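You operate a simulated robot arm through the tools that you are given. There is no shell and no other tool. Be economical: measure what you need, move in short steps, check, and stop when the job is done.

Carry out the task below with a simulated robot arm. There is one attempt and no reset: what you move stays moved.

Task
Clamp the green heel and brush glue on the middle of its top.
Fine: clamp it first and leave it clamped; brush back in its tub; lid on the glue pot after the gluing. A coat counts when it lies all over at full strength: go over it till it gets no stronger.

Only the result counts: the job must be done as asked and must still hold three seconds after the hand-in. Knocking over, shifting, dropping, spilling or breaking anything else fails it. Lids that push on must go on centred and level and be pressed home; caps that screw on are set level and turned clockwise until they are tight.

Robot
A 7-joint arm with a two-finger parallel gripper, fixed in place. Base frame: the origin is at the foot of the arm, x ahead of it, y to its left, z up; the work surface is at about z = 0. Lengths are in mm, angles in degrees, forces in N, time in s.
With the tool pointing down near the work surface it reaches from about 220 to 580 mm from the base axis. Its first joint turns from -66.0 to 66.0 degrees. Payload 2.5 kg.
The tool frame sits at the grasp point between the pads (the TCP): z along the fingers, y along the line on which they close. The tips reach 23 mm beyond it. The gripper opens to 94 mm. The fingers are 38 mm wide and 10 mm thick; the gripper's body (54 by 96 mm) begins 39 mm behind the TCP.
Orientation is that of the tool frame in the base frame, as a unit quaternion [x, y, z, w]. With the fingers straight down and closing along the base's y, the tool's x points along the base's -x, its y along +y and its z along -z.

Tools
- The arm moves only by the tool step_arm. Its argument "targets" is a list of rows, each a list of 6 numbers: the shift along the tool's x, y, z in units of 40 mm (1.0 is 40 mm), then the turn, a rotation vector about the tool's x, y, z in units of 4 degrees (1.0 is 4 degrees). In form: [[dx, dy, dz, wx, wy, wz], ...]. A call has 1 to 8 rows; each row shifts and turns the commanded pose from where the row before left it, along the tool's axes as they then stand. "claw" is the gripper command, from -1 (fully open) to 1 (shut), values between in proportion, set as the call begins (left out, the last holds). A call with a number of a shift or a turn outside -1 to 1 is refused whole. Each row takes 0.2 s and may step no farther than 50 mm and 8.6 degrees from the row before; otherwise, or with a gripper value out of range, the whole call is refused. Where a pose cannot be reached the arm comes as near as it can. A force on the tool above 70 N (or 10 N above the force at the start of the call, whichever is more), or a blocked arm, ends the call early, and 0.2 s more pass. Each finger travels about 108 mm/s and halts on what it meets, pressing with about 45 N; the grip force reading is that of the motor and also rises with nothing between the fingers. The clock runs only during rows and for 0.2 s after the last one: add rows that do not move to give the fingers time. It gives the time, the measured TCP pose, the force on the tool (base axes), the opening and the grip force at its end, in the units of the frame above (readings bear some noise), with the torque about the TCP (base axes, N m) and any sound that the robot's microphone picked up.
- Cameras (640 x 400 px; columns grow to the right, rows downward): "scene" is fixed at [114, -404.4, 542.3]; the picture's right is [0.86, -0.51, 0.00], its down [-0.29, -0.49, -0.82] and it looks along [0.42, 0.70, -0.57] (base axes); focal length 222 px, centre (320, 200). "wrist" rides on the gripper at [86, 16, -74] in the tool frame; the picture's right is [-0.18, 0.98, 0.00], its down [-0.58, -0.11, -0.81] and it looks along [-0.79, -0.15, 0.59] (tool axes); focal length 243 px, centre (320, 200). There is no depth. A picture from a camera that has moved, and an enlarged one, comes with that camera's place and axes in the base frame and with its lens.
- grab_frame(camera): a new picture of that camera. It takes no simulated time.
- zoom(camera, box): a new picture of the part [left, top, right, bottom] of that camera's present view, enlarged. It takes no simulated time.
- hand_in(): hands the job in; it is judged then, once.

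Go step by step. Nothing tells you positions but the pictures and the camera data: compare them with the known pose of the tool, close in by small moves and look again before you grip or let go. The budget is 120 turns and 64 pictures, counting those below and the enlarged ones. Unless the task says otherwise, let go and move clear before handing in, and close with one line.

The tools are called by a JSON object that holds its "method" and its "body". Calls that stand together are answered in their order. step_arm: Moves the arm, as the interface text tells. Its arguments: {"type":"object","properties":{"targets":{"type":"array","items":{"type":"array","items":{"type":"number"}}},"claw":{"type":"number"}},"required":["targets"]} The other tools are called the same way: grab_frame (camera) takes a picture; zoom (camera, box) takes an enlarged picture of a part of a camera's view; hand_in () hands the job in.

At the start:

```text
time: 0.0
tool_pos: [273.5, 166.6, 454.3]
tool_rot: [0.0, 1.0, 0.0, 0.0]
wrist_force: [-1.9, -0.8, -0.4]
wrist_torque: [-0.01, 0.01, 0.03]
grip_width: 93.9
grasp_force: 0.0
```

scene: 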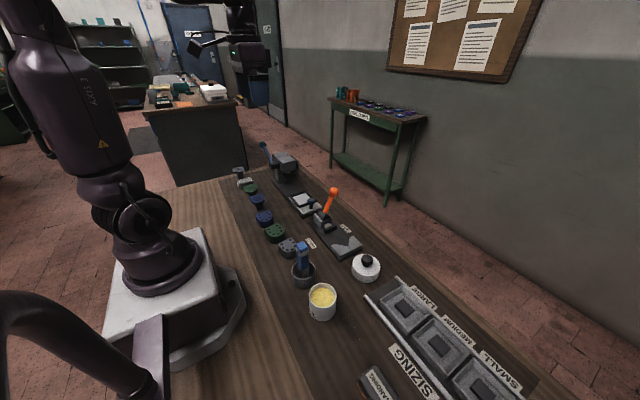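
wrist: 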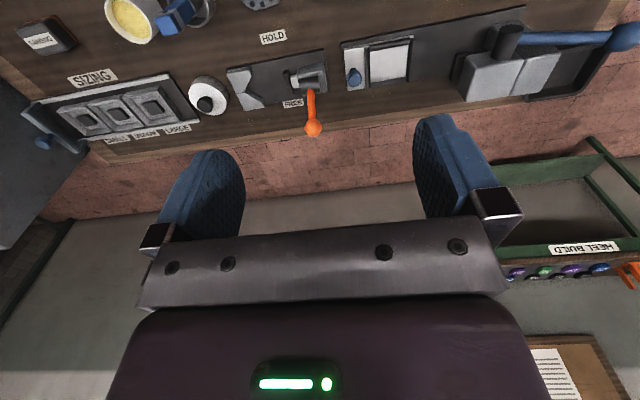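

I see a bench with a row of heels, a clamp with an orange lever (HOLD/FREE), a glue pot, a brush tub and a lid. I'll enlarge the view to locate them.

{"method": "zoom", "body": {"camera": "scene", "box": [220, 140, 380, 240]}}

{"method": "zoom", "body": {"camera": "scene", "box": [260, 220, 420, 320]}}

{"method": "zoom", "body": {"camera": "wrist", "box": [160, 20, 480, 150]}}

```text
4.00 times, centred on (300, 190) of scene
camera zoom: at [114.0, -404.4, 542.3], right [0.86, -0.51, 0.0], down [-0.29, -0.49, -0.82], along [0.42, 0.7, -0.57], focal length 889 px, centre (400, 240)
```

zoom: 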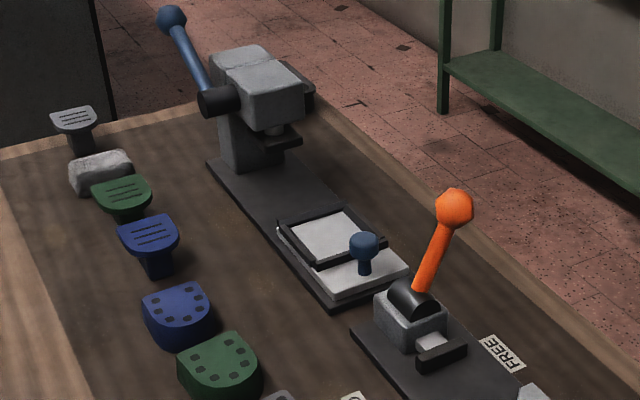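

```text
4.00 times, centred on (340, 270) of scene
camera zoom: at [114.0, -404.4, 542.3], right [0.86, -0.51, 0.0], down [-0.29, -0.49, -0.82], along [0.42, 0.7, -0.57], focal length 889 px, centre (240, -80)
```

zoom: 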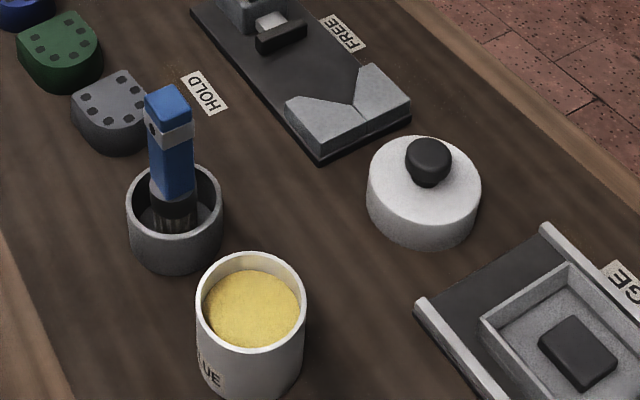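

```text
2.00 times, centred on (320, 85) of wrist
camera zoom: at [187.0, 183.3, 527.1], right [0.18, 0.98, 0.0], down [0.58, -0.11, 0.81], along [0.79, -0.15, -0.59], focal length 485 px, centre (320, 430)
```

zoom: 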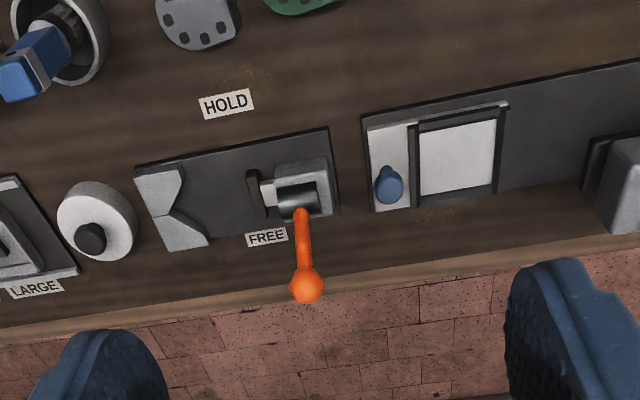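

I estimate the green heel block near (280,150), the clamp near (425,20), the tub near (273,-52), the pot near (271,-156) and the lid near (435,-122). I'll move lower for a better overview.

{"method": "step_arm", "body": {"targets": [[0.215, -0.58, 0.77, 0, 0, 0], [0.215, -0.58, 0.77, 0, 0, 0], [0.215, -0.58, 0.77, 0, 0, 0], [0.215, -0.58, 0.77, 0, 0, 0], [0.215, -0.58, 0.77, 0, 0, 0]]}}

{"method": "grab_frame", "body": {"camera": "wrist"}}

```text
time: 1.2
tool_pos: [230.6, 52.9, 297.6]
tool_rot: [-0.001, 1.0, 0.0, 0.001]
wrist_force: [0.7, 0.1, -0.3]
wrist_torque: [0.01, 0.02, 0.02]
grip_width: 94.0
grasp_force: 0.0
```

```text
58 pictures are left
camera wrist: at [143.8, 68.1, 371.1], right [0.18, 0.98, 0.0], down [0.58, -0.11, 0.81], along [0.79, -0.15, -0.59], focal length 243 px, centre (320, 200)
```

wrist: 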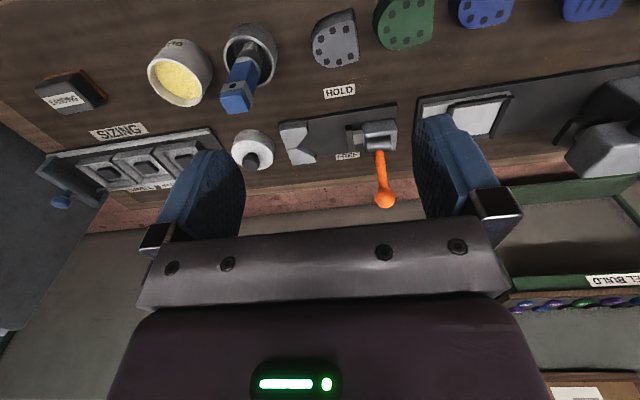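

The D-shaped heels are clear now. I'll zoom on the heels and the clamp.

{"method": "zoom", "body": {"camera": "wrist", "box": [220, 0, 540, 200]}}

{"method": "zoom", "body": {"camera": "scene", "box": [225, 160, 305, 260]}}

```text
2.00 times, centred on (380, 100) of wrist
camera zoom: at [143.8, 68.1, 371.1], right [0.18, 0.98, 0.0], down [0.58, -0.11, 0.81], along [0.79, -0.15, -0.59], focal length 485 px, centre (200, 400)
```

zoom: 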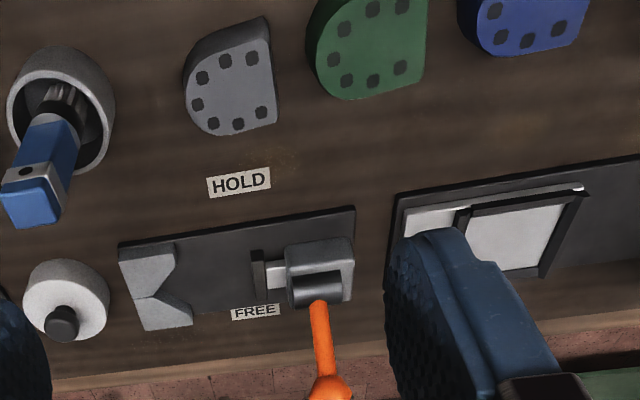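

```text
4.00 times, centred on (265, 210) of scene
camera zoom: at [114.0, -404.4, 542.3], right [0.86, -0.51, 0.0], down [-0.29, -0.49, -0.82], along [0.42, 0.7, -0.57], focal length 889 px, centre (540, 160)
```

zoom: 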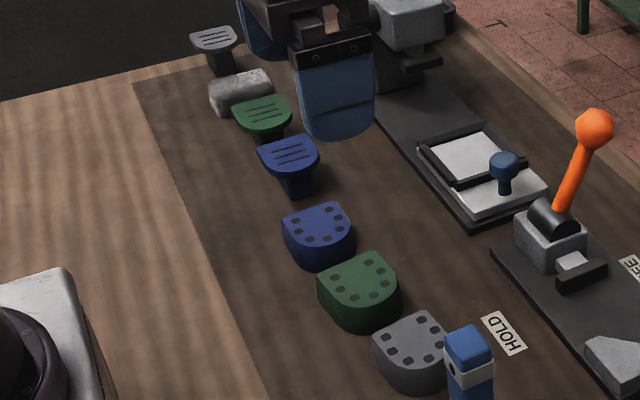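

The green D-heel lies with its flat back to +y and its round to -y, matching the V-block direction. I'll move the camera over it to measure.

{"method": "step_arm", "body": {"targets": [[-0.094, 0.67, 0.58, 0, 0, 0], [-0.094, 0.67, 0.58, 0, 0, 0], [-0.094, 0.67, 0.58, 0, 0, 0], [-0.094, 0.67, 0.58, 0, 0, 0]]}}

{"method": "grab_frame", "body": {"camera": "wrist"}}

```text
time: 2.2
tool_pos: [246.7, 159.0, 205.0]
tool_rot: [0.0, 1.0, -0.001, 0.001]
wrist_force: [0.4, 0.4, 0.0]
wrist_torque: [0.05, -0.03, 0.02]
grip_width: 93.9
grasp_force: 0.0
```

```text
55 pictures are left
camera wrist: at [159.5, 174.7, 278.4], right [0.18, 0.98, 0.0], down [0.58, -0.11, 0.81], along [0.79, -0.15, -0.59], focal length 243 px, centre (320, 200)
```

wrist: 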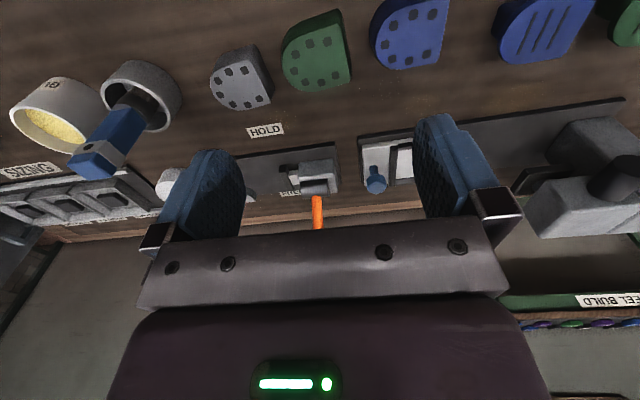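

{"method": "zoom", "body": {"camera": "wrist", "box": [240, 0, 400, 100]}}

{"method": "zoom", "body": {"camera": "scene", "box": [255, 205, 335, 255]}}

```text
4.00 times, centred on (320, 50) of wrist
camera zoom: at [159.5, 174.7, 278.4], right [0.18, 0.98, 0.0], down [0.58, -0.11, 0.81], along [0.79, -0.15, -0.59], focal length 970 px, centre (320, 800)
```

zoom: 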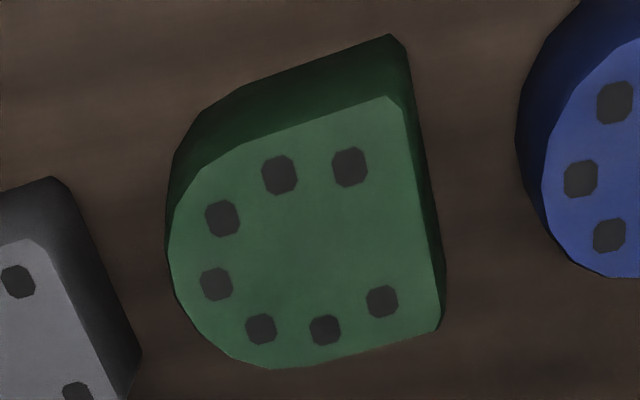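

```text
8.00 times, centred on (295, 230) of scene
camera zoom: at [113.9, -404.4, 542.3], right [0.86, -0.51, 0.0], down [-0.29, -0.49, -0.82], along [0.42, 0.7, -0.57], focal length 1778 px, centre (520, -40)
```

zoom: 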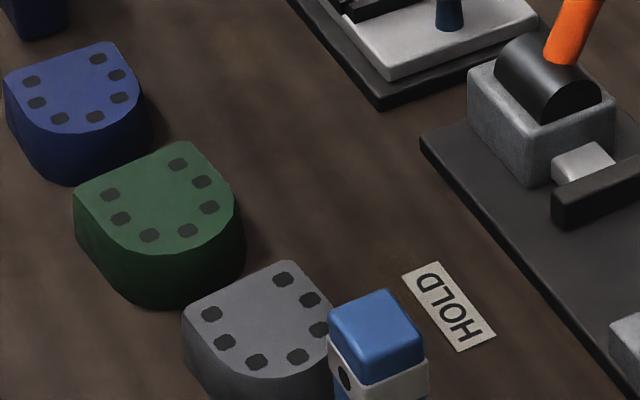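

The heel measures about 54 x 61 x 28 mm and is turned roughly +5.6°. I plan to grip it across x on its straight sides, so I'll yaw the gripper about +96° with the camera toward -y.

{"method": "step_arm", "body": {"targets": [[0, 0, 0, 0, 0, -1], [0, 0, 0, 0, 0, -1], [0, 0, 0, 0, 0, -1], [0, 0, 0, 0, 0, -1], [0, 0, 0, 0, 0, -1], [0, 0, 0, 0, 0, -1], [0, 0, 0, 0, 0, -1], [0, 0, 0, 0, 0, -1]]}}

{"method": "step_arm", "body": {"targets": [[0, 0, 0, 0, 0, -1], [0, 0, 0, 0, 0, -1], [0, 0, 0, 0, 0, -1], [0, 0, 0, 0, 0, -1], [0, 0, 0, 0, 0, -1], [0, 0, 0, 0, 0, -1], [0, 0, 0, 0, 0, -1], [0, 0, 0, 0, 0, -1]]}}

{"method": "step_arm", "body": {"targets": [[0, 0, 0, 0, 0, -1], [0, 0, 0, 0, 0, -1], [0, 0, 0, 0, 0, -1], [0, 0, 0, 0, 0, -1], [0, 0, 0, 0, 0, -1], [0, 0, 0, 0, 0, -1], [0, 0, 0, 0, 0, -0.6], [0, 0, 0, 0, 0, 0]]}}

{"method": "grab_frame", "body": {"camera": "wrist"}}

```text
time: 4.0
tool_pos: [247.0, 157.6, 207.0]
tool_rot: [-0.277, 0.961, 0.0, -0.001]
wrist_force: [-0.5, -0.2, -0.2]
wrist_torque: [0.01, 0.01, -0.01]
grip_width: 93.9
grasp_force: 0.0
```

```text
time: 5.8
tool_pos: [247.0, 158.6, 206.0]
tool_rot: [-0.531, 0.847, 0.0, -0.001]
wrist_force: [0.2, -0.2, 0.5]
wrist_torque: [0.01, 0.0, 0.02]
grip_width: 93.9
grasp_force: 0.1
```

```text
time: 7.6
tool_pos: [245.2, 157.9, 206.4]
tool_rot: [0.711, -0.703, 0.0, 0.0]
wrist_force: [0.1, -0.1, -0.5]
wrist_torque: [0.0, 0.02, -0.01]
grip_width: 94.2
grasp_force: 0.0
```

```text
52 pictures are left
camera wrist: at [230.3, 71.3, 280.2], right [-0.98, 0.18, 0.0], down [0.1, 0.58, 0.81], along [0.14, 0.79, -0.59], focal length 243 px, centre (320, 200)
```

wrist: 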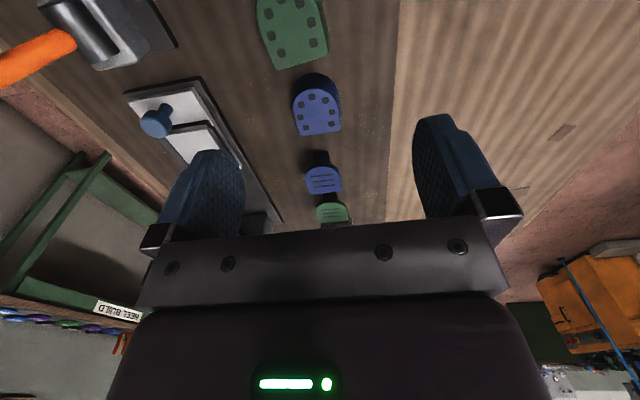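

{"method": "zoom", "body": {"camera": "wrist", "box": [220, 0, 380, 100]}}

```text
4.00 times, centred on (300, 50) of wrist
camera zoom: at [230.3, 71.3, 280.2], right [-0.98, 0.18, 0.0], down [0.1, 0.58, 0.81], along [0.14, 0.79, -0.59], focal length 970 px, centre (400, 800)
```

zoom: 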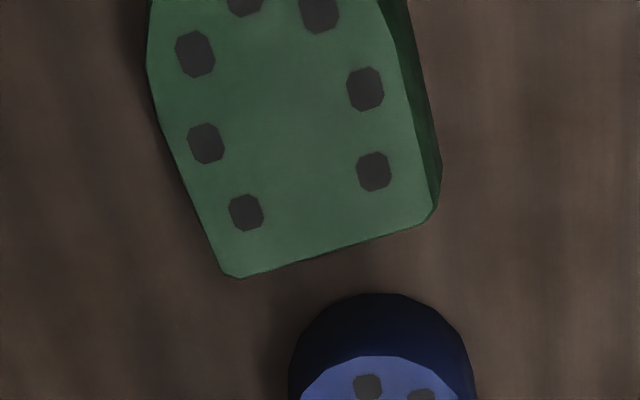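

The two views agree: the heel's back corners are at (294,181) and (241,175.5), yaw about 5.5°. I'll align and come down over it part-way.

{"method": "step_arm", "body": {"targets": [[0, 0, 0, 0, 0, -0.6], [0, 0, 0, 0, 0, -0.6], [-0.018, -0.147, 0.9, 0, 0, 0], [-0.018, -0.147, 0.9, 0, 0, 0], [-0.018, -0.147, 0.9, 0, 0, 0], [-0.018, -0.147, 0.7, 0, 0, 0], [0, 0, 0, 0, 0, 0]]}}

{"method": "grab_frame", "body": {"camera": "wrist"}}

{"method": "zoom", "body": {"camera": "scene", "box": [230, 190, 330, 270]}}

```text
time: 9.2
tool_pos: [269.7, 163.2, 70.0]
tool_rot: [0.739, -0.673, 0.0, 0.0]
wrist_force: [0.1, 0.8, -0.6]
wrist_torque: [-0.03, 0.0, -0.01]
grip_width: 94.2
grasp_force: 0.1
```

```text
50 pictures are left
camera wrist: at [261.0, 75.3, 143.3], right [-1.0, 0.09, 0.0], down [0.06, 0.59, 0.81], along [0.08, 0.8, -0.59], focal length 243 px, centre (320, 200)
```

wrist: 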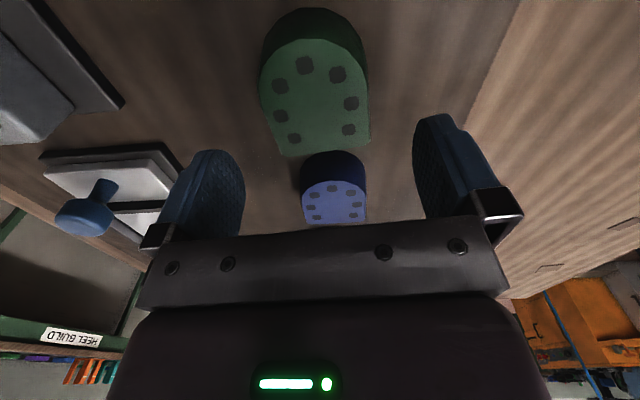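

```text
5.00 times, centred on (280, 230) of scene
camera zoom: at [114.0, -404.4, 542.3], right [0.86, -0.51, 0.0], down [-0.29, -0.49, -0.82], along [0.42, 0.7, -0.57], focal length 1112 px, centre (520, 50)
```

zoom: 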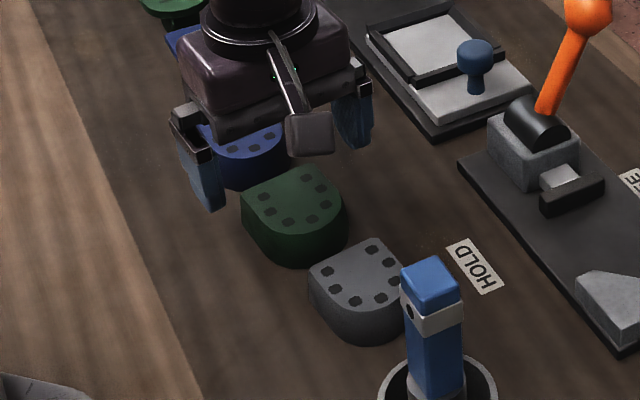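

Alignment agrees with the estimate. I'll descend to z≈30 and close.

{"method": "step_arm", "body": {"targets": [[0, 0, 0.5, 0, 0, 0], [0, 0, 0.5, 0, 0, 0], [0, 0, 0, 0, 0, 0]]}}

{"method": "step_arm", "body": {"targets": [[0, 0, 0, 0, 0, 0], [0, 0, 0, 0, 0, 0], [0, 0, 0, 0, 0, 0], [0, 0, 0, 0, 0, 0]], "claw": 1}}

{"method": "grab_frame", "body": {"camera": "wrist"}}

```text
time: 10.0
tool_pos: [269.5, 162.0, 29.7]
tool_rot: [0.739, -0.674, -0.001, 0.0]
wrist_force: [0.2, 0.2, 0.8]
wrist_torque: [0.02, 0.0, -0.01]
grip_width: 94.0
grasp_force: 0.0
```

```text
time: 11.0
tool_pos: [269.8, 162.2, 29.9]
tool_rot: [0.738, -0.674, 0.0, 0.001]
wrist_force: [-0.6, 0.8, -0.5]
wrist_torque: [0.02, 0.0, 0.0]
grip_width: 58.3
grasp_force: 44.9
```

```text
48 pictures are left
camera wrist: at [261.5, 75.4, 104.0], right [-1.0, 0.09, 0.0], down [0.06, 0.59, 0.81], along [0.08, 0.8, -0.59], focal length 243 px, centre (320, 200)
```

wrist: 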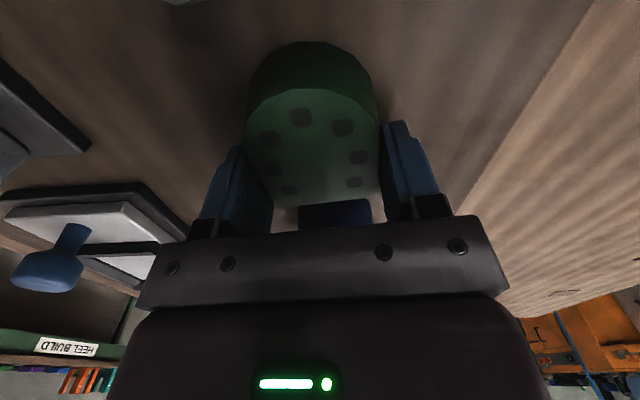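

The heel is gripped, 58 mm wide. I'll lift, square up the yaw and carry it to hover near the clamp.

{"method": "step_arm", "body": {"targets": [[0, 0, -0.8, 0, 0, 0], [0, 0, -0.8, 0, 0, 0], [0, 0, -0.8, 0, 0, 0.67], [0, 0, 0, 0, 0, 0.67], [0, 0, 0, 0, 0, 0]]}}

{"method": "step_arm", "body": {"targets": [[0.55, -0.683, 0, 0, 0, 0], [0.55, -0.683, 0, 0, 0, 0], [0.55, -0.683, 0, 0, 0, 0], [0.55, -0.683, 0, 0, 0, 0], [0.55, -0.683, 0, 0, 0, 0], [0.55, -0.683, 0, 0, 0, 0], [0, 0, 0, 0, 0, 0]]}}

{"method": "grab_frame", "body": {"camera": "wrist"}}

{"method": "zoom", "body": {"camera": "scene", "box": [270, 170, 390, 270]}}

```text
time: 12.2
tool_pos: [270.2, 163.0, 126.4]
tool_rot: [-0.705, 0.709, 0.0, 0.001]
wrist_force: [0.6, 0.2, -0.1]
wrist_torque: [-0.03, -0.02, -0.04]
grip_width: 58.2
grasp_force: 45.0
```

```text
time: 13.8
tool_pos: [434.2, 30.2, 128.4]
tool_rot: [-0.706, 0.708, 0.0, 0.0]
wrist_force: [0.8, -0.3, -0.4]
wrist_torque: [0.02, -0.02, 0.0]
grip_width: 58.1
grasp_force: 45.0
```

```text
47 pictures are left
camera wrist: at [417.5, -56.6, 201.9], right [-0.98, 0.19, 0.0], down [0.11, 0.58, 0.81], along [0.15, 0.79, -0.59], focal length 243 px, centre (320, 200)
```

wrist: 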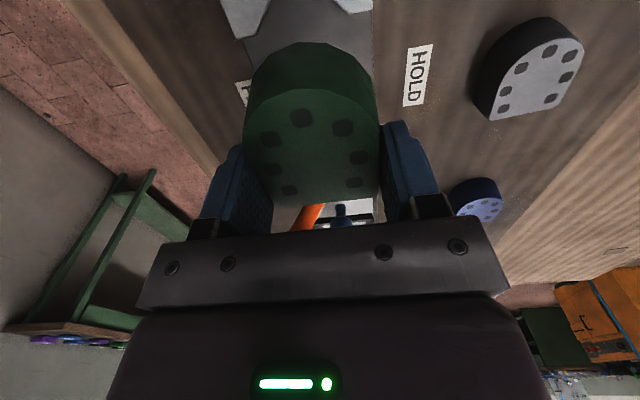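

```text
4.00 times, centred on (330, 220) of scene
camera zoom: at [114.0, -404.4, 542.3], right [0.86, -0.51, 0.0], down [-0.29, -0.49, -0.82], along [0.42, 0.7, -0.57], focal length 889 px, centre (280, 120)
```

zoom: 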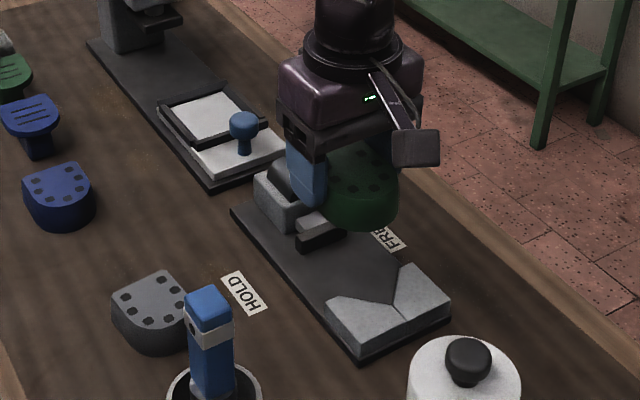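

{"method": "zoom", "body": {"camera": "wrist", "box": [210, 0, 390, 60]}}

{"method": "zoom", "body": {"camera": "scene", "box": [325, 215, 389, 265]}}

```text
3.56 times, centred on (300, 30) of wrist
camera zoom: at [417.5, -56.6, 201.9], right [-0.98, 0.19, 0.0], down [0.11, 0.58, 0.81], along [0.15, 0.79, -0.59], focal length 863 px, centre (391, 804)
```

zoom: 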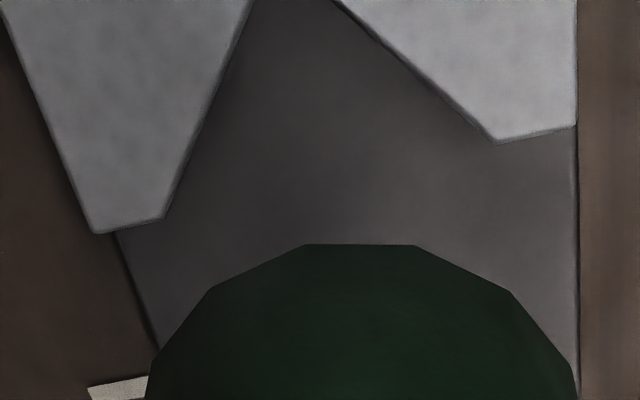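

```text
8.00 times, centred on (357, 240) of scene
camera zoom: at [114.0, -404.4, 542.3], right [0.86, -0.51, 0.0], down [-0.29, -0.49, -0.82], along [0.42, 0.7, -0.57], focal length 1778 px, centre (24, -120)
```

zoom: 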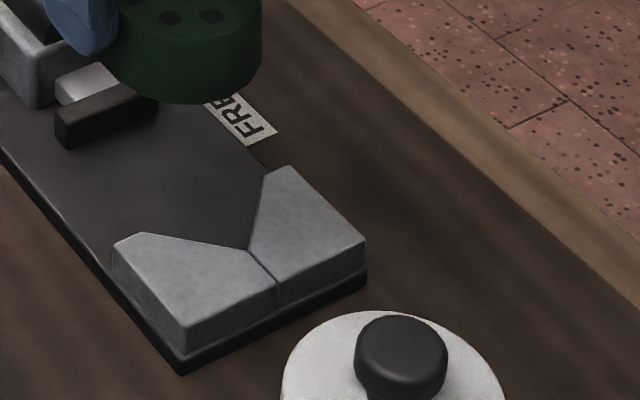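

The V is centred on x≈440, vertex near y=-32, tips at y≈-0.6, and the block is low (~18 mm). I'll centre the heel at x=440 with the TCP at y=27 and lower it in steps.

{"method": "step_arm", "body": {"targets": [[0.08, -0.145, 0.5, 0, 0, 0], [0, 0, 0.8, 0, 0, 0], [0, 0, 0.7, 0, 0, 0], [0, 0, 0, 0, 0, 0]]}}

{"method": "zoom", "body": {"camera": "scene", "box": [305, 195, 385, 265]}}

{"method": "grab_frame", "body": {"camera": "wrist"}}

```text
time: 14.8
tool_pos: [443.1, 27.4, 49.0]
tool_rot: [0.707, -0.707, 0.004, -0.003]
wrist_force: [0.1, 2.9, 34.8]
wrist_torque: [-1.18, -0.75, -0.11]
grip_width: 58.8
grasp_force: 45.3
```

```text
5.71 times, centred on (345, 230) of scene
camera zoom: at [113.8, -404.4, 542.3], right [0.86, -0.51, 0.0], down [-0.29, -0.49, -0.82], along [0.42, 0.7, -0.57], focal length 1270 px, centre (177, 29)
```

zoom: 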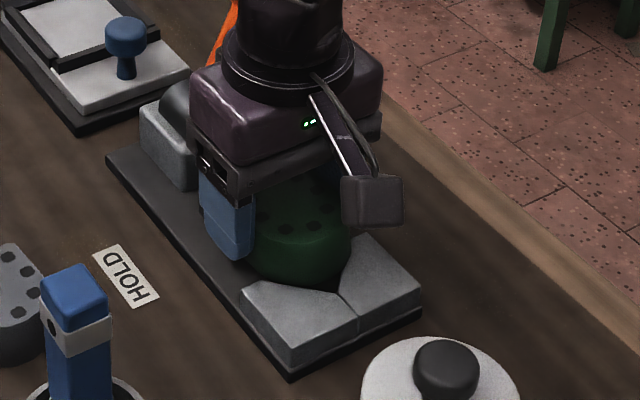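

```text
42 pictures are left
camera wrist: at [425.2, -58.7, 122.5], right [-0.98, 0.18, -0.01], down [0.1, 0.58, 0.81], along [0.15, 0.79, -0.59], focal length 243 px, centre (320, 200)
```

wrist: 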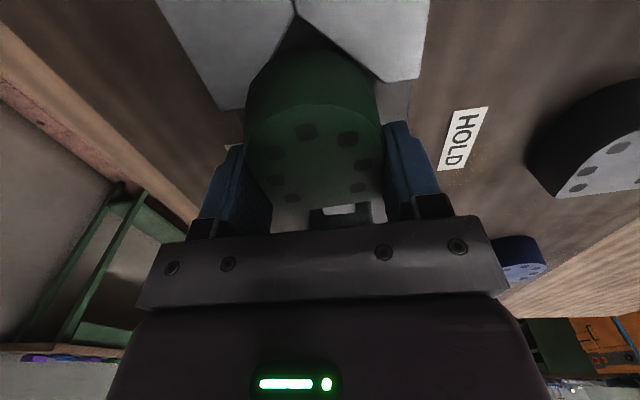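

The heel touched the far V arm (contact near x=465, y=-9), so it is slightly too far into the V. I'll raise, back off +y 7 mm and re-read the pose.

{"method": "step_arm", "body": {"targets": [[0, 0, -0.25, 0, 0, 0], [-0.175, 0, 0, 0, 0, 0], [0, 0, 0, 0, 0, 0]]}}

{"method": "zoom", "body": {"camera": "wrist", "box": [160, 0, 480, 240]}}

```text
time: 15.6
tool_pos: [438.3, 35.2, 55.4]
tool_rot: [-0.706, 0.708, 0.001, -0.001]
wrist_force: [0.0, 0.2, -1.2]
wrist_torque: [-0.03, 0.02, -0.03]
grip_width: 58.7
grasp_force: 45.5
```

```text
1.67 times, centred on (320, 120) of wrist
camera zoom: at [422.2, -51.5, 129.5], right [-0.98, 0.19, 0.0], down [0.11, 0.58, 0.81], along [0.15, 0.79, -0.59], focal length 404 px, centre (320, 333)
```

zoom: 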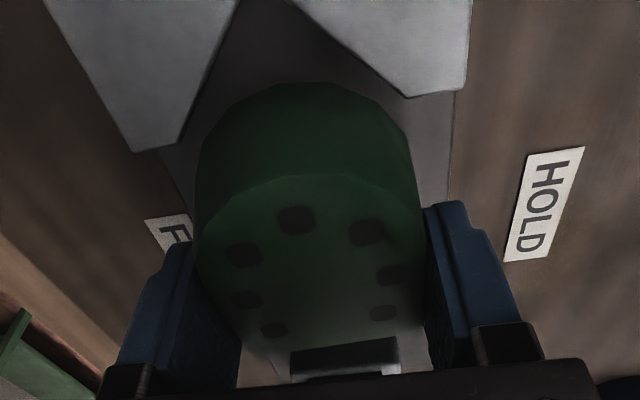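

Clear now. I'll lower toward the plate in small steps, watching force.

{"method": "step_arm", "body": {"targets": [[0, 0, 0.2, 0, 0, 0], [0, 0, 0.2, 0, 0, 0], [0, 0, 0, 0, 0, 0]]}}

{"method": "step_arm", "body": {"targets": [[0, 0, 0.08, 0, 0, 0], [0, 0, 0, 0, 0, 0]]}}

```text
time: 16.4
tool_pos: [439.5, 34.5, 40.8]
tool_rot: [-0.706, 0.708, 0.0, 0.001]
wrist_force: [-1.6, 0.2, 1.6]
wrist_torque: [0.01, 0.05, 0.01]
grip_width: 58.7
grasp_force: 44.8
```

```text
time: 17.0
tool_pos: [441.1, 33.6, 38.3]
tool_rot: [-0.706, 0.708, 0.0, 0.001]
wrist_force: [-6.4, -4.6, 26.2]
wrist_torque: [0.4, 0.93, 0.25]
grip_width: 58.7
grasp_force: 44.8
```

The heel has met the plate at about z=38.5. I'll let go with a modest opening and look.

{"method": "step_arm", "body": {"targets": [[0, 0, 0, 0, 0, 0], [0, 0, 0, 0, 0, 0]], "claw": -0.6}}

{"method": "zoom", "body": {"camera": "wrist", "box": [160, 0, 480, 240]}}

```text
time: 17.6
tool_pos: [437.6, 34.0, 36.9]
tool_rot: [0.707, -0.707, -0.001, 0.0]
wrist_force: [-0.9, 0.1, -0.9]
wrist_torque: [-0.02, -0.02, -0.02]
grip_width: 75.2
grasp_force: 0.0
```

```text
1.67 times, centred on (320, 120) of wrist
camera zoom: at [422.3, -51.7, 110.1], right [-0.98, 0.19, 0.0], down [0.11, 0.58, 0.81], along [0.15, 0.79, -0.59], focal length 404 px, centre (320, 333)
```

zoom: 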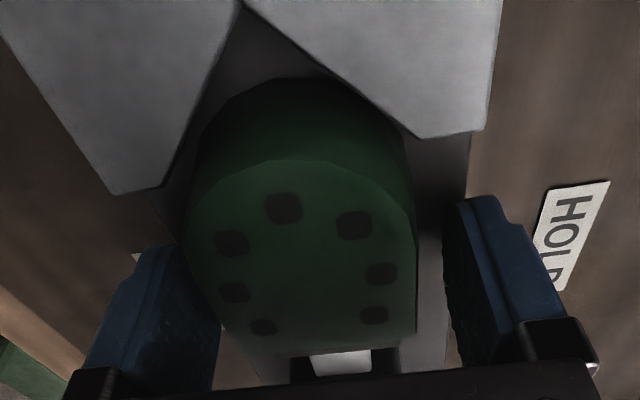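

The heel sits on the plate in front of the V, released. I'll rise straight up and go to the far side of the orange lever with the fingers closed.

{"method": "step_arm", "body": {"targets": [[0, 0, -0.815, 0, 0, 0], [0, 0, -0.815, 0, 0, 0], [0, 0, -0.815, 0, 0, 0], [0, 0, -0.815, 0, 0, 0], [0, 0, -0.815, 0, 0, 0], [0, 0, 0, 0, 0, 0]]}}

{"method": "step_arm", "body": {"targets": [[-0.667, -0.683, 0, 0, 0, 0], [-0.667, -0.683, 0, 0, 0, 0], [-0.667, -0.683, 0, 0, 0, 0], [0, 0, 0, 0, 0, 0]], "claw": 1}}

{"method": "grab_frame", "body": {"camera": "wrist"}}

{"method": "zoom", "body": {"camera": "scene", "box": [290, 160, 390, 260]}}

```text
time: 19.0
tool_pos: [439.9, 34.8, 202.5]
tool_rot: [-0.707, 0.707, 0.001, 0.0]
wrist_force: [0.0, 0.3, -0.3]
wrist_torque: [-0.01, 0.01, 0.01]
grip_width: 74.9
grasp_force: 0.1
```

```text
time: 20.0
tool_pos: [520.1, 114.8, 198.9]
tool_rot: [-0.707, 0.707, 0.0, 0.0]
wrist_force: [-0.7, -0.3, 0.0]
wrist_torque: [0.0, 0.02, 0.03]
grip_width: 0.0
grasp_force: 42.3
```

```text
39 pictures are left
camera wrist: at [503.5, 27.8, 272.6], right [-0.98, 0.19, 0.0], down [0.11, 0.58, 0.81], along [0.15, 0.79, -0.59], focal length 243 px, centre (320, 200)
```

wrist: 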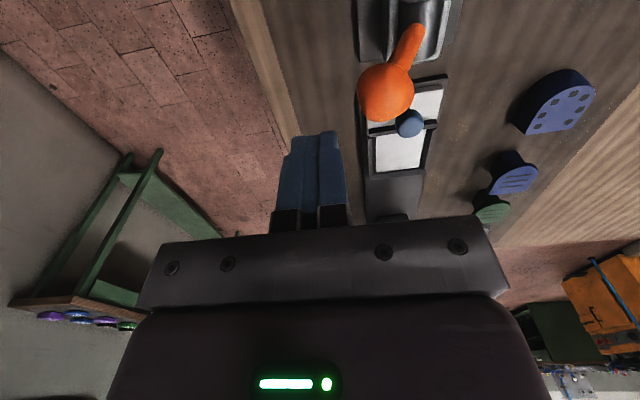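

```text
4.00 times, centred on (340, 210) of scene
camera zoom: at [114.0, -404.4, 542.3], right [0.86, -0.51, 0.0], down [-0.29, -0.49, -0.82], along [0.42, 0.7, -0.57], focal length 889 px, centre (240, 160)
```

zoom: 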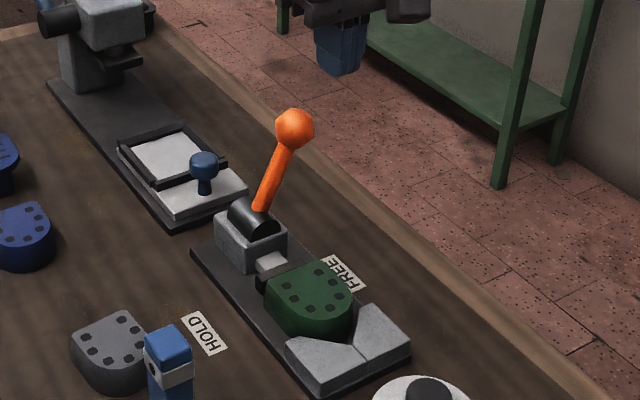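

The knob centre is at (479.5,115,131.5), radius ~17. I'll lower beside it and push toward -x.

{"method": "step_arm", "body": {"targets": [[0, 0, 0.85, 0, 0, 0], [0, 0, 0.85, 0, 0, 0], [0, 0, 0, 0, 0, 0]]}}

{"method": "step_arm", "body": {"targets": [[0, 0.3, 0, 0, 0, 0], [0, 0.3, 0, 0, 0, 0], [0, 0.3, 0, 0, 0, 0], [0, 0.3, 0, 0, 0, 0], [0, 0.3, 0, 0, 0, 0], [0, 0.3, 0, 0, 0, 0]]}}

{"method": "zoom", "body": {"camera": "scene", "box": [290, 160, 390, 260]}}

```text
time: 20.8
tool_pos: [521.0, 115.6, 132.4]
tool_rot: [-0.706, 0.708, 0.0, 0.0]
wrist_force: [0.5, -0.7, 0.4]
wrist_torque: [-0.02, 0.02, -0.02]
grip_width: 0.2
grasp_force: 42.4
```

```text
time: 22.2
tool_pos: [448.2, 114.5, 131.5]
tool_rot: [-0.706, 0.708, 0.0, 0.0]
wrist_force: [0.3, 1.2, 0.2]
wrist_torque: [-0.03, -0.01, 0.03]
grip_width: 0.0
grasp_force: 42.6
```

```text
4.00 times, centred on (340, 210) of scene
camera zoom: at [114.0, -404.4, 542.3], right [0.86, -0.51, 0.0], down [-0.29, -0.49, -0.82], along [0.42, 0.7, -0.57], focal length 889 px, centre (240, 160)
```

zoom: 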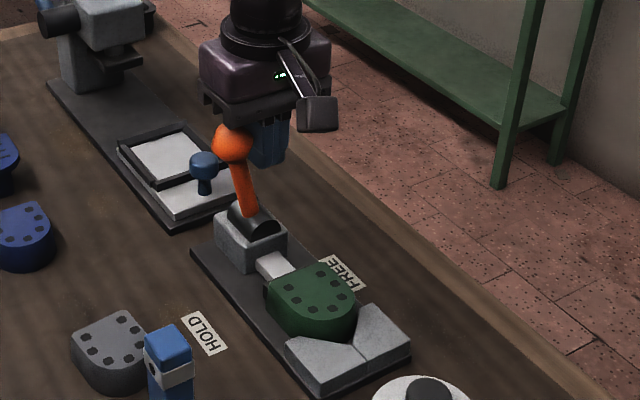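

The lever swings and the pusher is extending. I'll keep pushing until resistance builds.

{"method": "step_arm", "body": {"targets": [[0, 0.2, 0, 0, 0, 0], [0, 0.2, 0, 0, 0, 0], [0, 0.2, 0, 0, 0, 0], [0, 0.2, 0, 0, 0, 0], [0, 0.2, 0, 0, 0, 0]]}}

{"method": "zoom", "body": {"camera": "scene", "box": [290, 160, 390, 260]}}

```text
time: 23.2
tool_pos: [428.8, 113.8, 135.7]
tool_rot: [-0.705, 0.709, -0.009, 0.016]
wrist_force: [5.7, 0.7, -1.9]
wrist_torque: [0.02, -0.05, 0.01]
grip_width: 0.1
grasp_force: 42.0
stopped in row 4: the force on the tool passed its limit at 79 N (the readings are from after the stop); the commanded pose is now the measured one
```

```text
4.00 times, centred on (340, 210) of scene
camera zoom: at [113.9, -404.4, 542.3], right [0.86, -0.51, 0.0], down [-0.29, -0.49, -0.82], along [0.42, 0.7, -0.57], focal length 889 px, centre (240, 160)
```

zoom: 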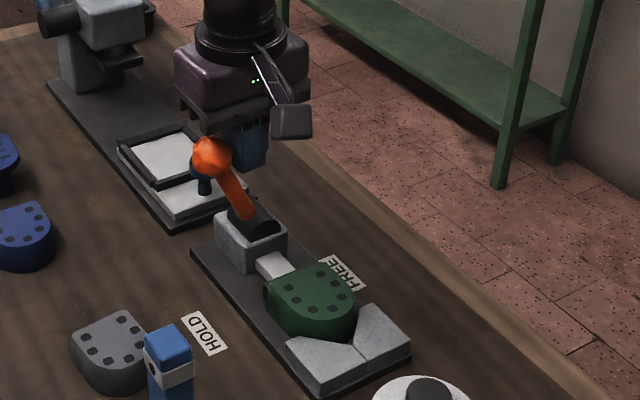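

The lever hit its end stop at HOLD. I'll back off, rise, and inspect the clamp.

{"method": "step_arm", "body": {"targets": [[0, -0.6, 0, 0, 0, 0], [0, -0.3, -0.6, 0, 0, 0], [0, 0, -0.8, 0, 0, 0], [0, 0, 0, 0, 0, 0]]}}

{"method": "zoom", "body": {"camera": "scene", "box": [305, 200, 375, 260]}}

{"method": "grab_frame", "body": {"camera": "wrist"}}

```text
time: 24.2
tool_pos: [462.6, 114.8, 191.0]
tool_rot: [-0.705, 0.709, -0.008, 0.015]
wrist_force: [0.4, -0.8, -0.3]
wrist_torque: [0.03, -0.02, 0.01]
grip_width: 0.0
grasp_force: 42.6
```

```text
6.67 times, centred on (340, 230) of scene
camera zoom: at [114.0, -404.4, 542.3], right [0.86, -0.51, 0.0], down [-0.29, -0.49, -0.82], along [0.42, 0.7, -0.57], focal length 1482 px, centre (187, 0)
```

zoom: 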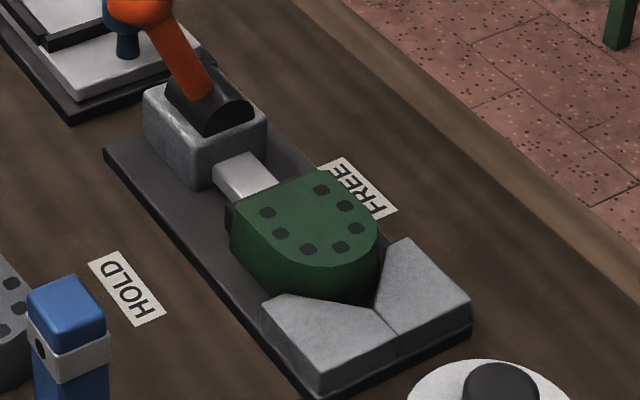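

```text
34 pictures are left
camera wrist: at [442.0, 26.9, 263.4], right [-0.98, 0.19, -0.03], down [0.09, 0.57, 0.81], along [0.17, 0.8, -0.58], focal length 243 px, centre (320, 200)
```

wrist: 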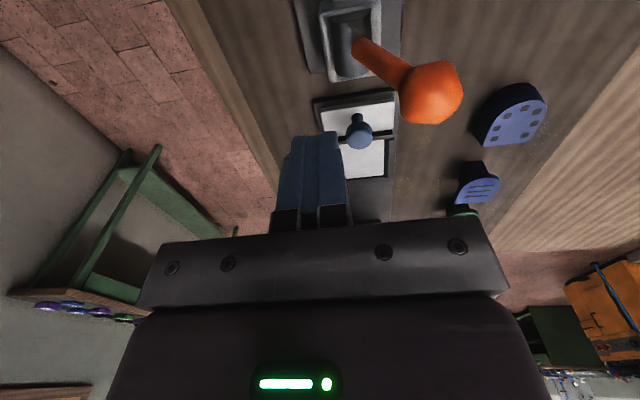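

The pusher bears on the heel and the heel sits in the V. Next I'll straighten the tool and go look at the brush and tub.

{"method": "step_arm", "body": {"targets": [[0, 0, 0, -0.47, 0.14, -0.085], [0.693, 0.689, -0.157, 0, 0, 0], [0.693, 0.689, -0.157, 0, 0, 0], [0.693, 0.689, -0.157, 0, 0, 0], [0.693, 0.689, -0.157, 0, 0, 0], [0.693, 0.689, -0.157, 0, 0, 0], [0.693, 0.689, -0.157, 0, 0, 0], [0.693, 0.689, -0.157, 0, 0, 0]], "claw": -1}}

{"method": "grab_frame", "body": {"camera": "wrist"}}

```text
time: 26.0
tool_pos: [265.1, -78.8, 237.5]
tool_rot: [0.707, -0.707, 0.001, 0.001]
wrist_force: [0.9, 0.3, 0.4]
wrist_torque: [0.04, -0.02, 0.01]
grip_width: 94.1
grasp_force: 0.2
```

```text
33 pictures are left
camera wrist: at [248.4, -165.5, 310.8], right [-0.98, 0.18, 0.0], down [0.11, 0.58, 0.81], along [0.15, 0.79, -0.59], focal length 243 px, centre (320, 200)
```

wrist: 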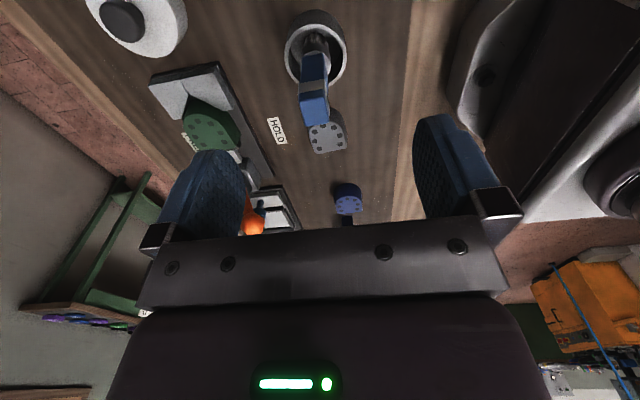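

{"method": "zoom", "body": {"camera": "wrist", "box": [260, 0, 388, 130]}}

{"method": "zoom", "body": {"camera": "scene", "box": [280, 230, 350, 330]}}

```text
3.08 times, centred on (324, 65) of wrist
camera zoom: at [248.4, -165.5, 310.8], right [-0.98, 0.18, 0.0], down [0.11, 0.58, 0.81], along [0.15, 0.79, -0.59], focal length 746 px, centre (308, 615)
```

zoom: 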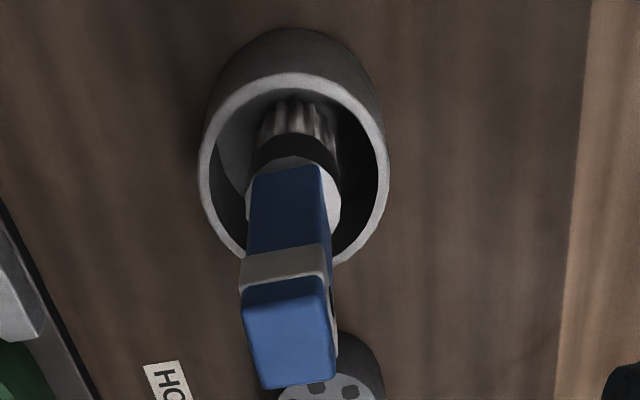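

```text
4.00 times, centred on (315, 280) of scene
camera zoom: at [114.0, -404.4, 542.3], right [0.86, -0.51, 0.0], down [-0.29, -0.49, -0.82], along [0.42, 0.7, -0.57], focal length 889 px, centre (340, -120)
```

zoom: 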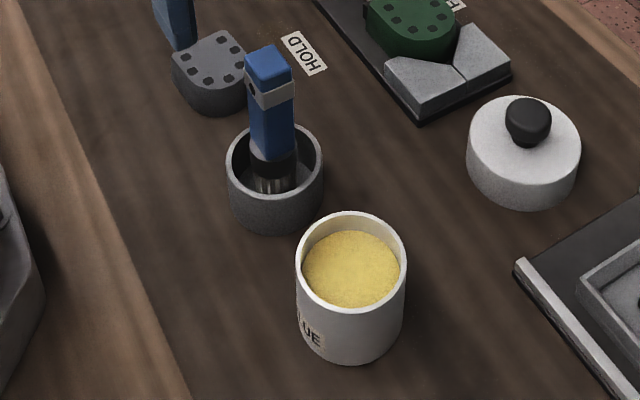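

The brush stands upright, top at about (275,-48,130), handle ~22 x 25 mm and roughly axis-aligned. I'll centre above it and check before descending.

{"method": "step_arm", "body": {"targets": [[-0.77, -0.26, 0, 0, 0, 0], [0, 0, 0.8, 0, 0, 0], [0, 0, 0.8, 0, 0, 0], [0, 0, 0, 0, 0, 0]]}}

{"method": "grab_frame", "body": {"camera": "wrist"}}

```text
time: 27.0
tool_pos: [276.7, -49.6, 174.8]
tool_rot: [0.708, -0.707, 0.001, 0.001]
wrist_force: [-0.4, 0.4, 0.6]
wrist_torque: [0.0, -0.01, 0.01]
grip_width: 93.9
grasp_force: 0.0
```

```text
30 pictures are left
camera wrist: at [260.7, -135.9, 247.3], right [-0.98, 0.18, 0.0], down [0.11, 0.58, 0.81], along [0.15, 0.79, -0.59], focal length 243 px, centre (320, 200)
```

wrist: 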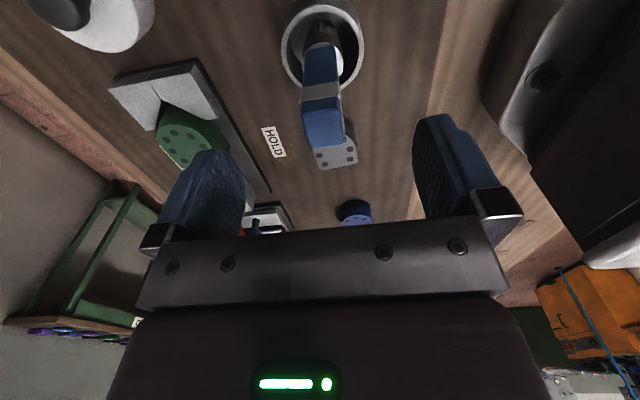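

Centred. Descending to z≈108 and closing on the handle.

{"method": "step_arm", "body": {"targets": [[0, 0, 0.83, 0, 0, 0], [0, 0, 0.83, 0, 0, 0], [0, 0, 0, 0, 0, 0]]}}

{"method": "step_arm", "body": {"targets": [[0, 0, 0, 0, 0, 0], [0, 0, 0, 0, 0, 0], [0, 0, 0, 0, 0, 0], [0, 0, 0, 0, 0, 0], [0, 0, 0, 0, 0, 0]], "claw": 1}}

{"method": "grab_frame", "body": {"camera": "wrist"}}

```text
time: 27.8
tool_pos: [278.7, -49.9, 108.2]
tool_rot: [-0.707, 0.708, 0.0, -0.001]
wrist_force: [-0.1, 0.3, -0.3]
wrist_torque: [-0.02, 0.04, 0.05]
grip_width: 93.9
grasp_force: 0.0
```

```text
time: 29.0
tool_pos: [278.6, -49.8, 108.6]
tool_rot: [-0.707, 0.707, 0.0, -0.001]
wrist_force: [0.6, 0.0, 0.1]
wrist_torque: [0.01, -0.01, 0.03]
grip_width: 27.5
grasp_force: 45.3
```

```text
29 pictures are left
camera wrist: at [262.4, -136.3, 181.9], right [-0.98, 0.18, 0.0], down [0.11, 0.58, 0.81], along [0.15, 0.79, -0.59], focal length 243 px, centre (320, 200)
```

wrist: 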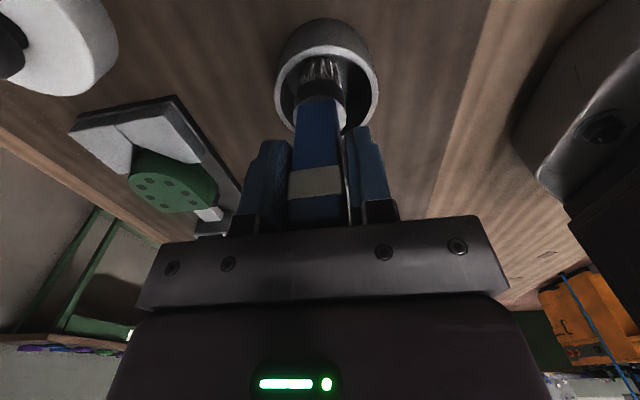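

Brush gripped (27.5 mm). I'll lift it clear and move toward the pot to measure it.

{"method": "step_arm", "body": {"targets": [[0, 0, -0.5, 0, 0, 0], [0, 0, -0.92, 0, 0, 0], [0, 0, -0.92, 0, 0, 0], [0, 0, -0.4, 0, 0, 0], [0.75, 0, 0, 0, 0, 0], [0.75, 0, 0, 0, 0, 0], [0.75, 0, 0, 0, 0, 0], [0, 0, 0, 0, 0, 0]]}}

{"method": "grab_frame", "body": {"camera": "wrist"}}

{"method": "grab_frame", "body": {"camera": "scene"}}

```text
time: 30.8
tool_pos: [279.3, -139.9, 216.5]
tool_rot: [0.707, -0.707, 0.0, 0.001]
wrist_force: [-0.3, 1.0, -0.4]
wrist_torque: [-0.02, 0.01, 0.0]
grip_width: 27.4
grasp_force: 44.9
```

```text
28 pictures are left
camera wrist: at [262.7, -226.2, 290.9], right [-0.98, 0.18, 0.0], down [0.11, 0.58, 0.81], along [0.15, 0.79, -0.59], focal length 243 px, centre (320, 200)
```

wrist: 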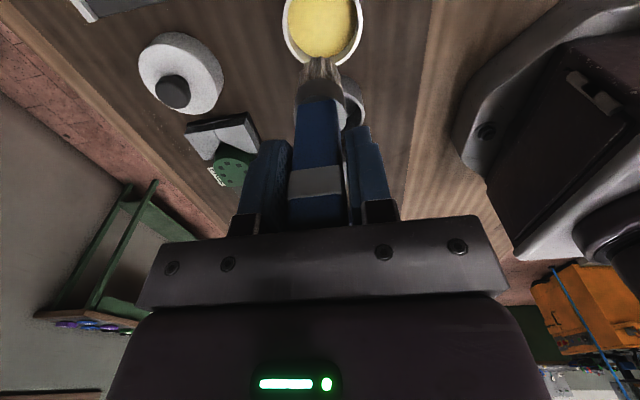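

```text
27 pictures are left
```

scene: 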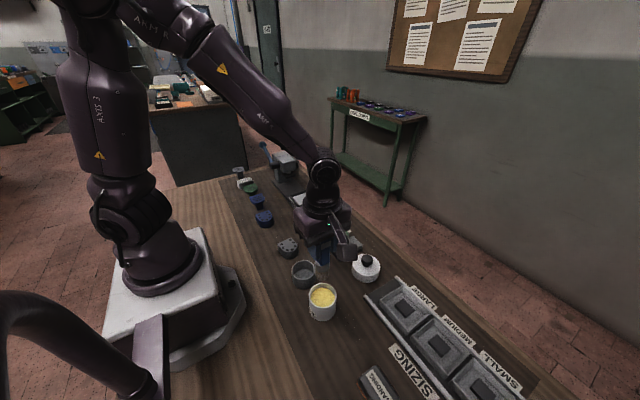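

Pot centre is at about (274,-152), rim z≈60, inner radius ~27. I'll centre the brush over it and dip.

{"method": "step_arm", "body": {"targets": [[0.265, 0.095, 0, 0, 0, 0], [0, 0, 0.6, 0, 0, 0], [0, 0, 0.6, 0, 0, 0], [0, 0, 0, 0, 0, 0]]}}

{"method": "zoom", "body": {"camera": "scene", "box": [280, 230, 360, 330]}}

```text
time: 31.8
tool_pos: [276.5, -150.3, 166.7]
tool_rot: [-0.707, 0.707, -0.001, -0.001]
wrist_force: [-0.3, 1.1, -0.4]
wrist_torque: [-0.01, -0.01, 0.01]
grip_width: 27.6
grasp_force: 44.8
```

```text
4.00 times, centred on (320, 280) of scene
camera zoom: at [114.0, -404.4, 542.3], right [0.86, -0.51, 0.0], down [-0.29, -0.49, -0.82], along [0.42, 0.7, -0.57], focal length 889 px, centre (320, -120)
```

zoom: 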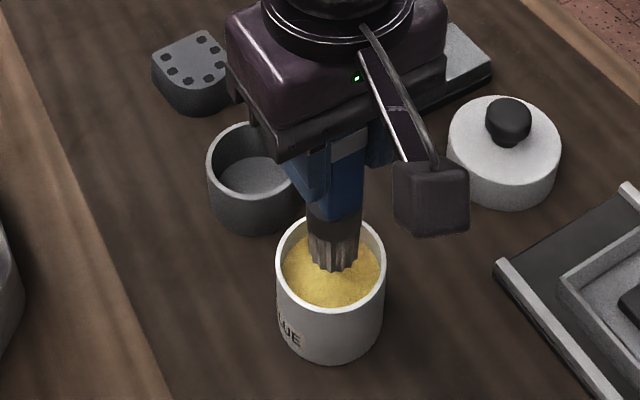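

Well centred with bristles just over the glue. I'll dip ~25 mm and come up.

{"method": "step_arm", "body": {"targets": [[0, 0, 0.3, 0, 0, 0], [0, 0, 0.3, 0, 0, 0], [0, 0, 0, 0, 0, 0], [0, 0, 0, 0, 0, 0]]}}

{"method": "step_arm", "body": {"targets": [[0, 0, -0.4, 0, 0, 0], [0, 0, -0.6, 0, 0, 0], [0, 0, -0.7, 0, 0, 0], [0, 0, 0, 0, 0, 0]]}}

{"method": "zoom", "body": {"camera": "scene", "box": [280, 210, 360, 310]}}

```text
time: 32.8
tool_pos: [276.7, -150.1, 144.1]
tool_rot: [0.707, -0.707, 0.002, 0.0]
wrist_force: [-8.0, 3.9, 42.3]
wrist_torque: [0.32, 0.68, 0.01]
grip_width: 27.6
grasp_force: 45.1
```

```text
time: 33.8
tool_pos: [277.3, -151.3, 212.3]
tool_rot: [-0.707, 0.708, -0.001, -0.002]
wrist_force: [0.2, -0.2, -0.6]
wrist_torque: [0.0, -0.01, -0.03]
grip_width: 27.4
grasp_force: 44.8
```

```text
4.00 times, centred on (320, 260) of scene
camera zoom: at [114.0, -404.4, 542.3], right [0.86, -0.51, 0.0], down [-0.29, -0.49, -0.82], along [0.42, 0.7, -0.57], focal length 889 px, centre (320, -40)
```

zoom: 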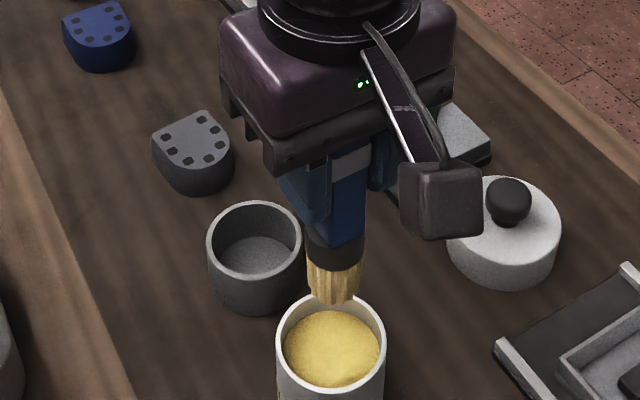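

Bristles are loaded with glue. I'll carry the brush over the heel centre (≈439.5, 20) and look.

{"method": "step_arm", "body": {"targets": [[-0.713, -0.676, 0, 0, 0, 0], [-0.713, -0.676, 0, 0, 0, 0], [-0.713, -0.676, 0, 0, 0, 0], [-0.713, -0.676, 0, 0, 0, 0], [-0.713, -0.676, 0, 0, 0, 0], [-0.713, -0.676, 0, 0, 0, 0], [0, 0, 0.9, 0, 0, 0], [0, 0, 0, 0, 0, 0]]}}

{"method": "zoom", "body": {"camera": "scene", "box": [295, 180, 375, 260]}}

{"method": "zoom", "body": {"camera": "wrist", "box": [220, 0, 420, 200]}}

```text
time: 35.6
tool_pos: [437.6, 21.1, 176.5]
tool_rot: [-0.707, 0.707, 0.0, -0.001]
wrist_force: [-0.5, 0.0, -1.4]
wrist_torque: [-0.01, -0.01, -0.01]
grip_width: 27.3
grasp_force: 45.6
```

```text
5.00 times, centred on (335, 220) of scene
camera zoom: at [114.0, -404.4, 542.3], right [0.86, -0.51, 0.0], down [-0.29, -0.49, -0.82], along [0.42, 0.7, -0.57], focal length 1112 px, centre (245, 100)
```

zoom: 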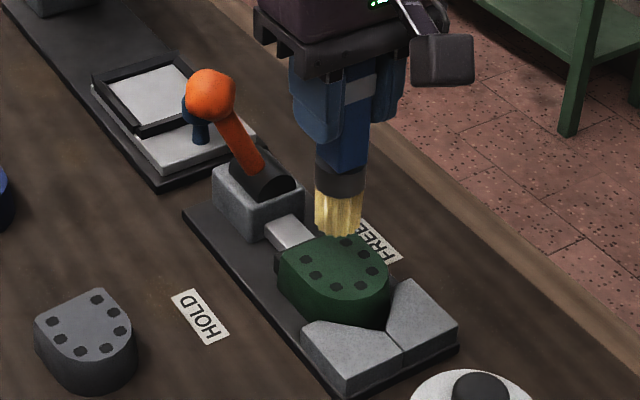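

```text
2.00 times, centred on (320, 100) of wrist
camera zoom: at [421.3, -65.3, 250.0], right [-0.98, 0.18, 0.0], down [0.11, 0.58, 0.81], along [0.15, 0.79, -0.59], focal length 485 px, centre (320, 400)
```

zoom: 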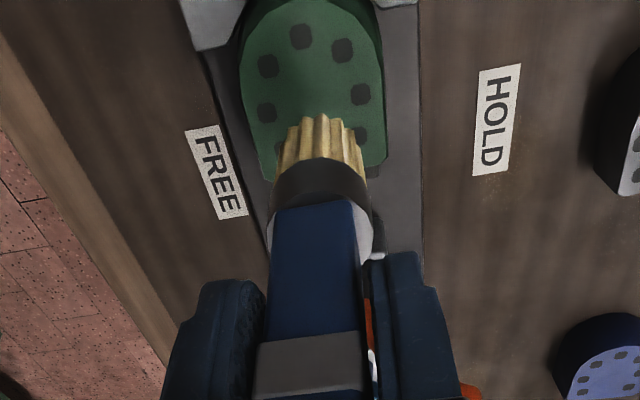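

The heel's top centre is about (439.3,18.5), and the brush tip lies ~2 mm off the TCP. I'll shift and descend to contact.

{"method": "step_arm", "body": {"targets": [[0.04, -0.09, 0.4, 0, 0, 0], [0, 0, 0.4, 0, 0, 0], [0, 0, 0, 0, 0, 0]]}}

{"method": "step_arm", "body": {"targets": [[0, 0, 0.1, 0, 0, 0], [0, 0, 0, 0, 0, 0]]}}

```text
time: 36.4
tool_pos: [442.6, 18.8, 142.9]
tool_rot: [0.707, -0.707, 0.001, 0.0]
wrist_force: [-0.4, -0.5, -0.4]
wrist_torque: [0.03, 0.0, 0.01]
grip_width: 27.4
grasp_force: 44.8
```

```text
time: 37.0
tool_pos: [441.6, 18.2, 140.5]
tool_rot: [0.707, -0.707, 0.002, 0.0]
wrist_force: [-2.6, -3.7, 17.5]
wrist_torque: [-0.46, 0.34, 0.0]
grip_width: 27.3
grasp_force: 45.1
```

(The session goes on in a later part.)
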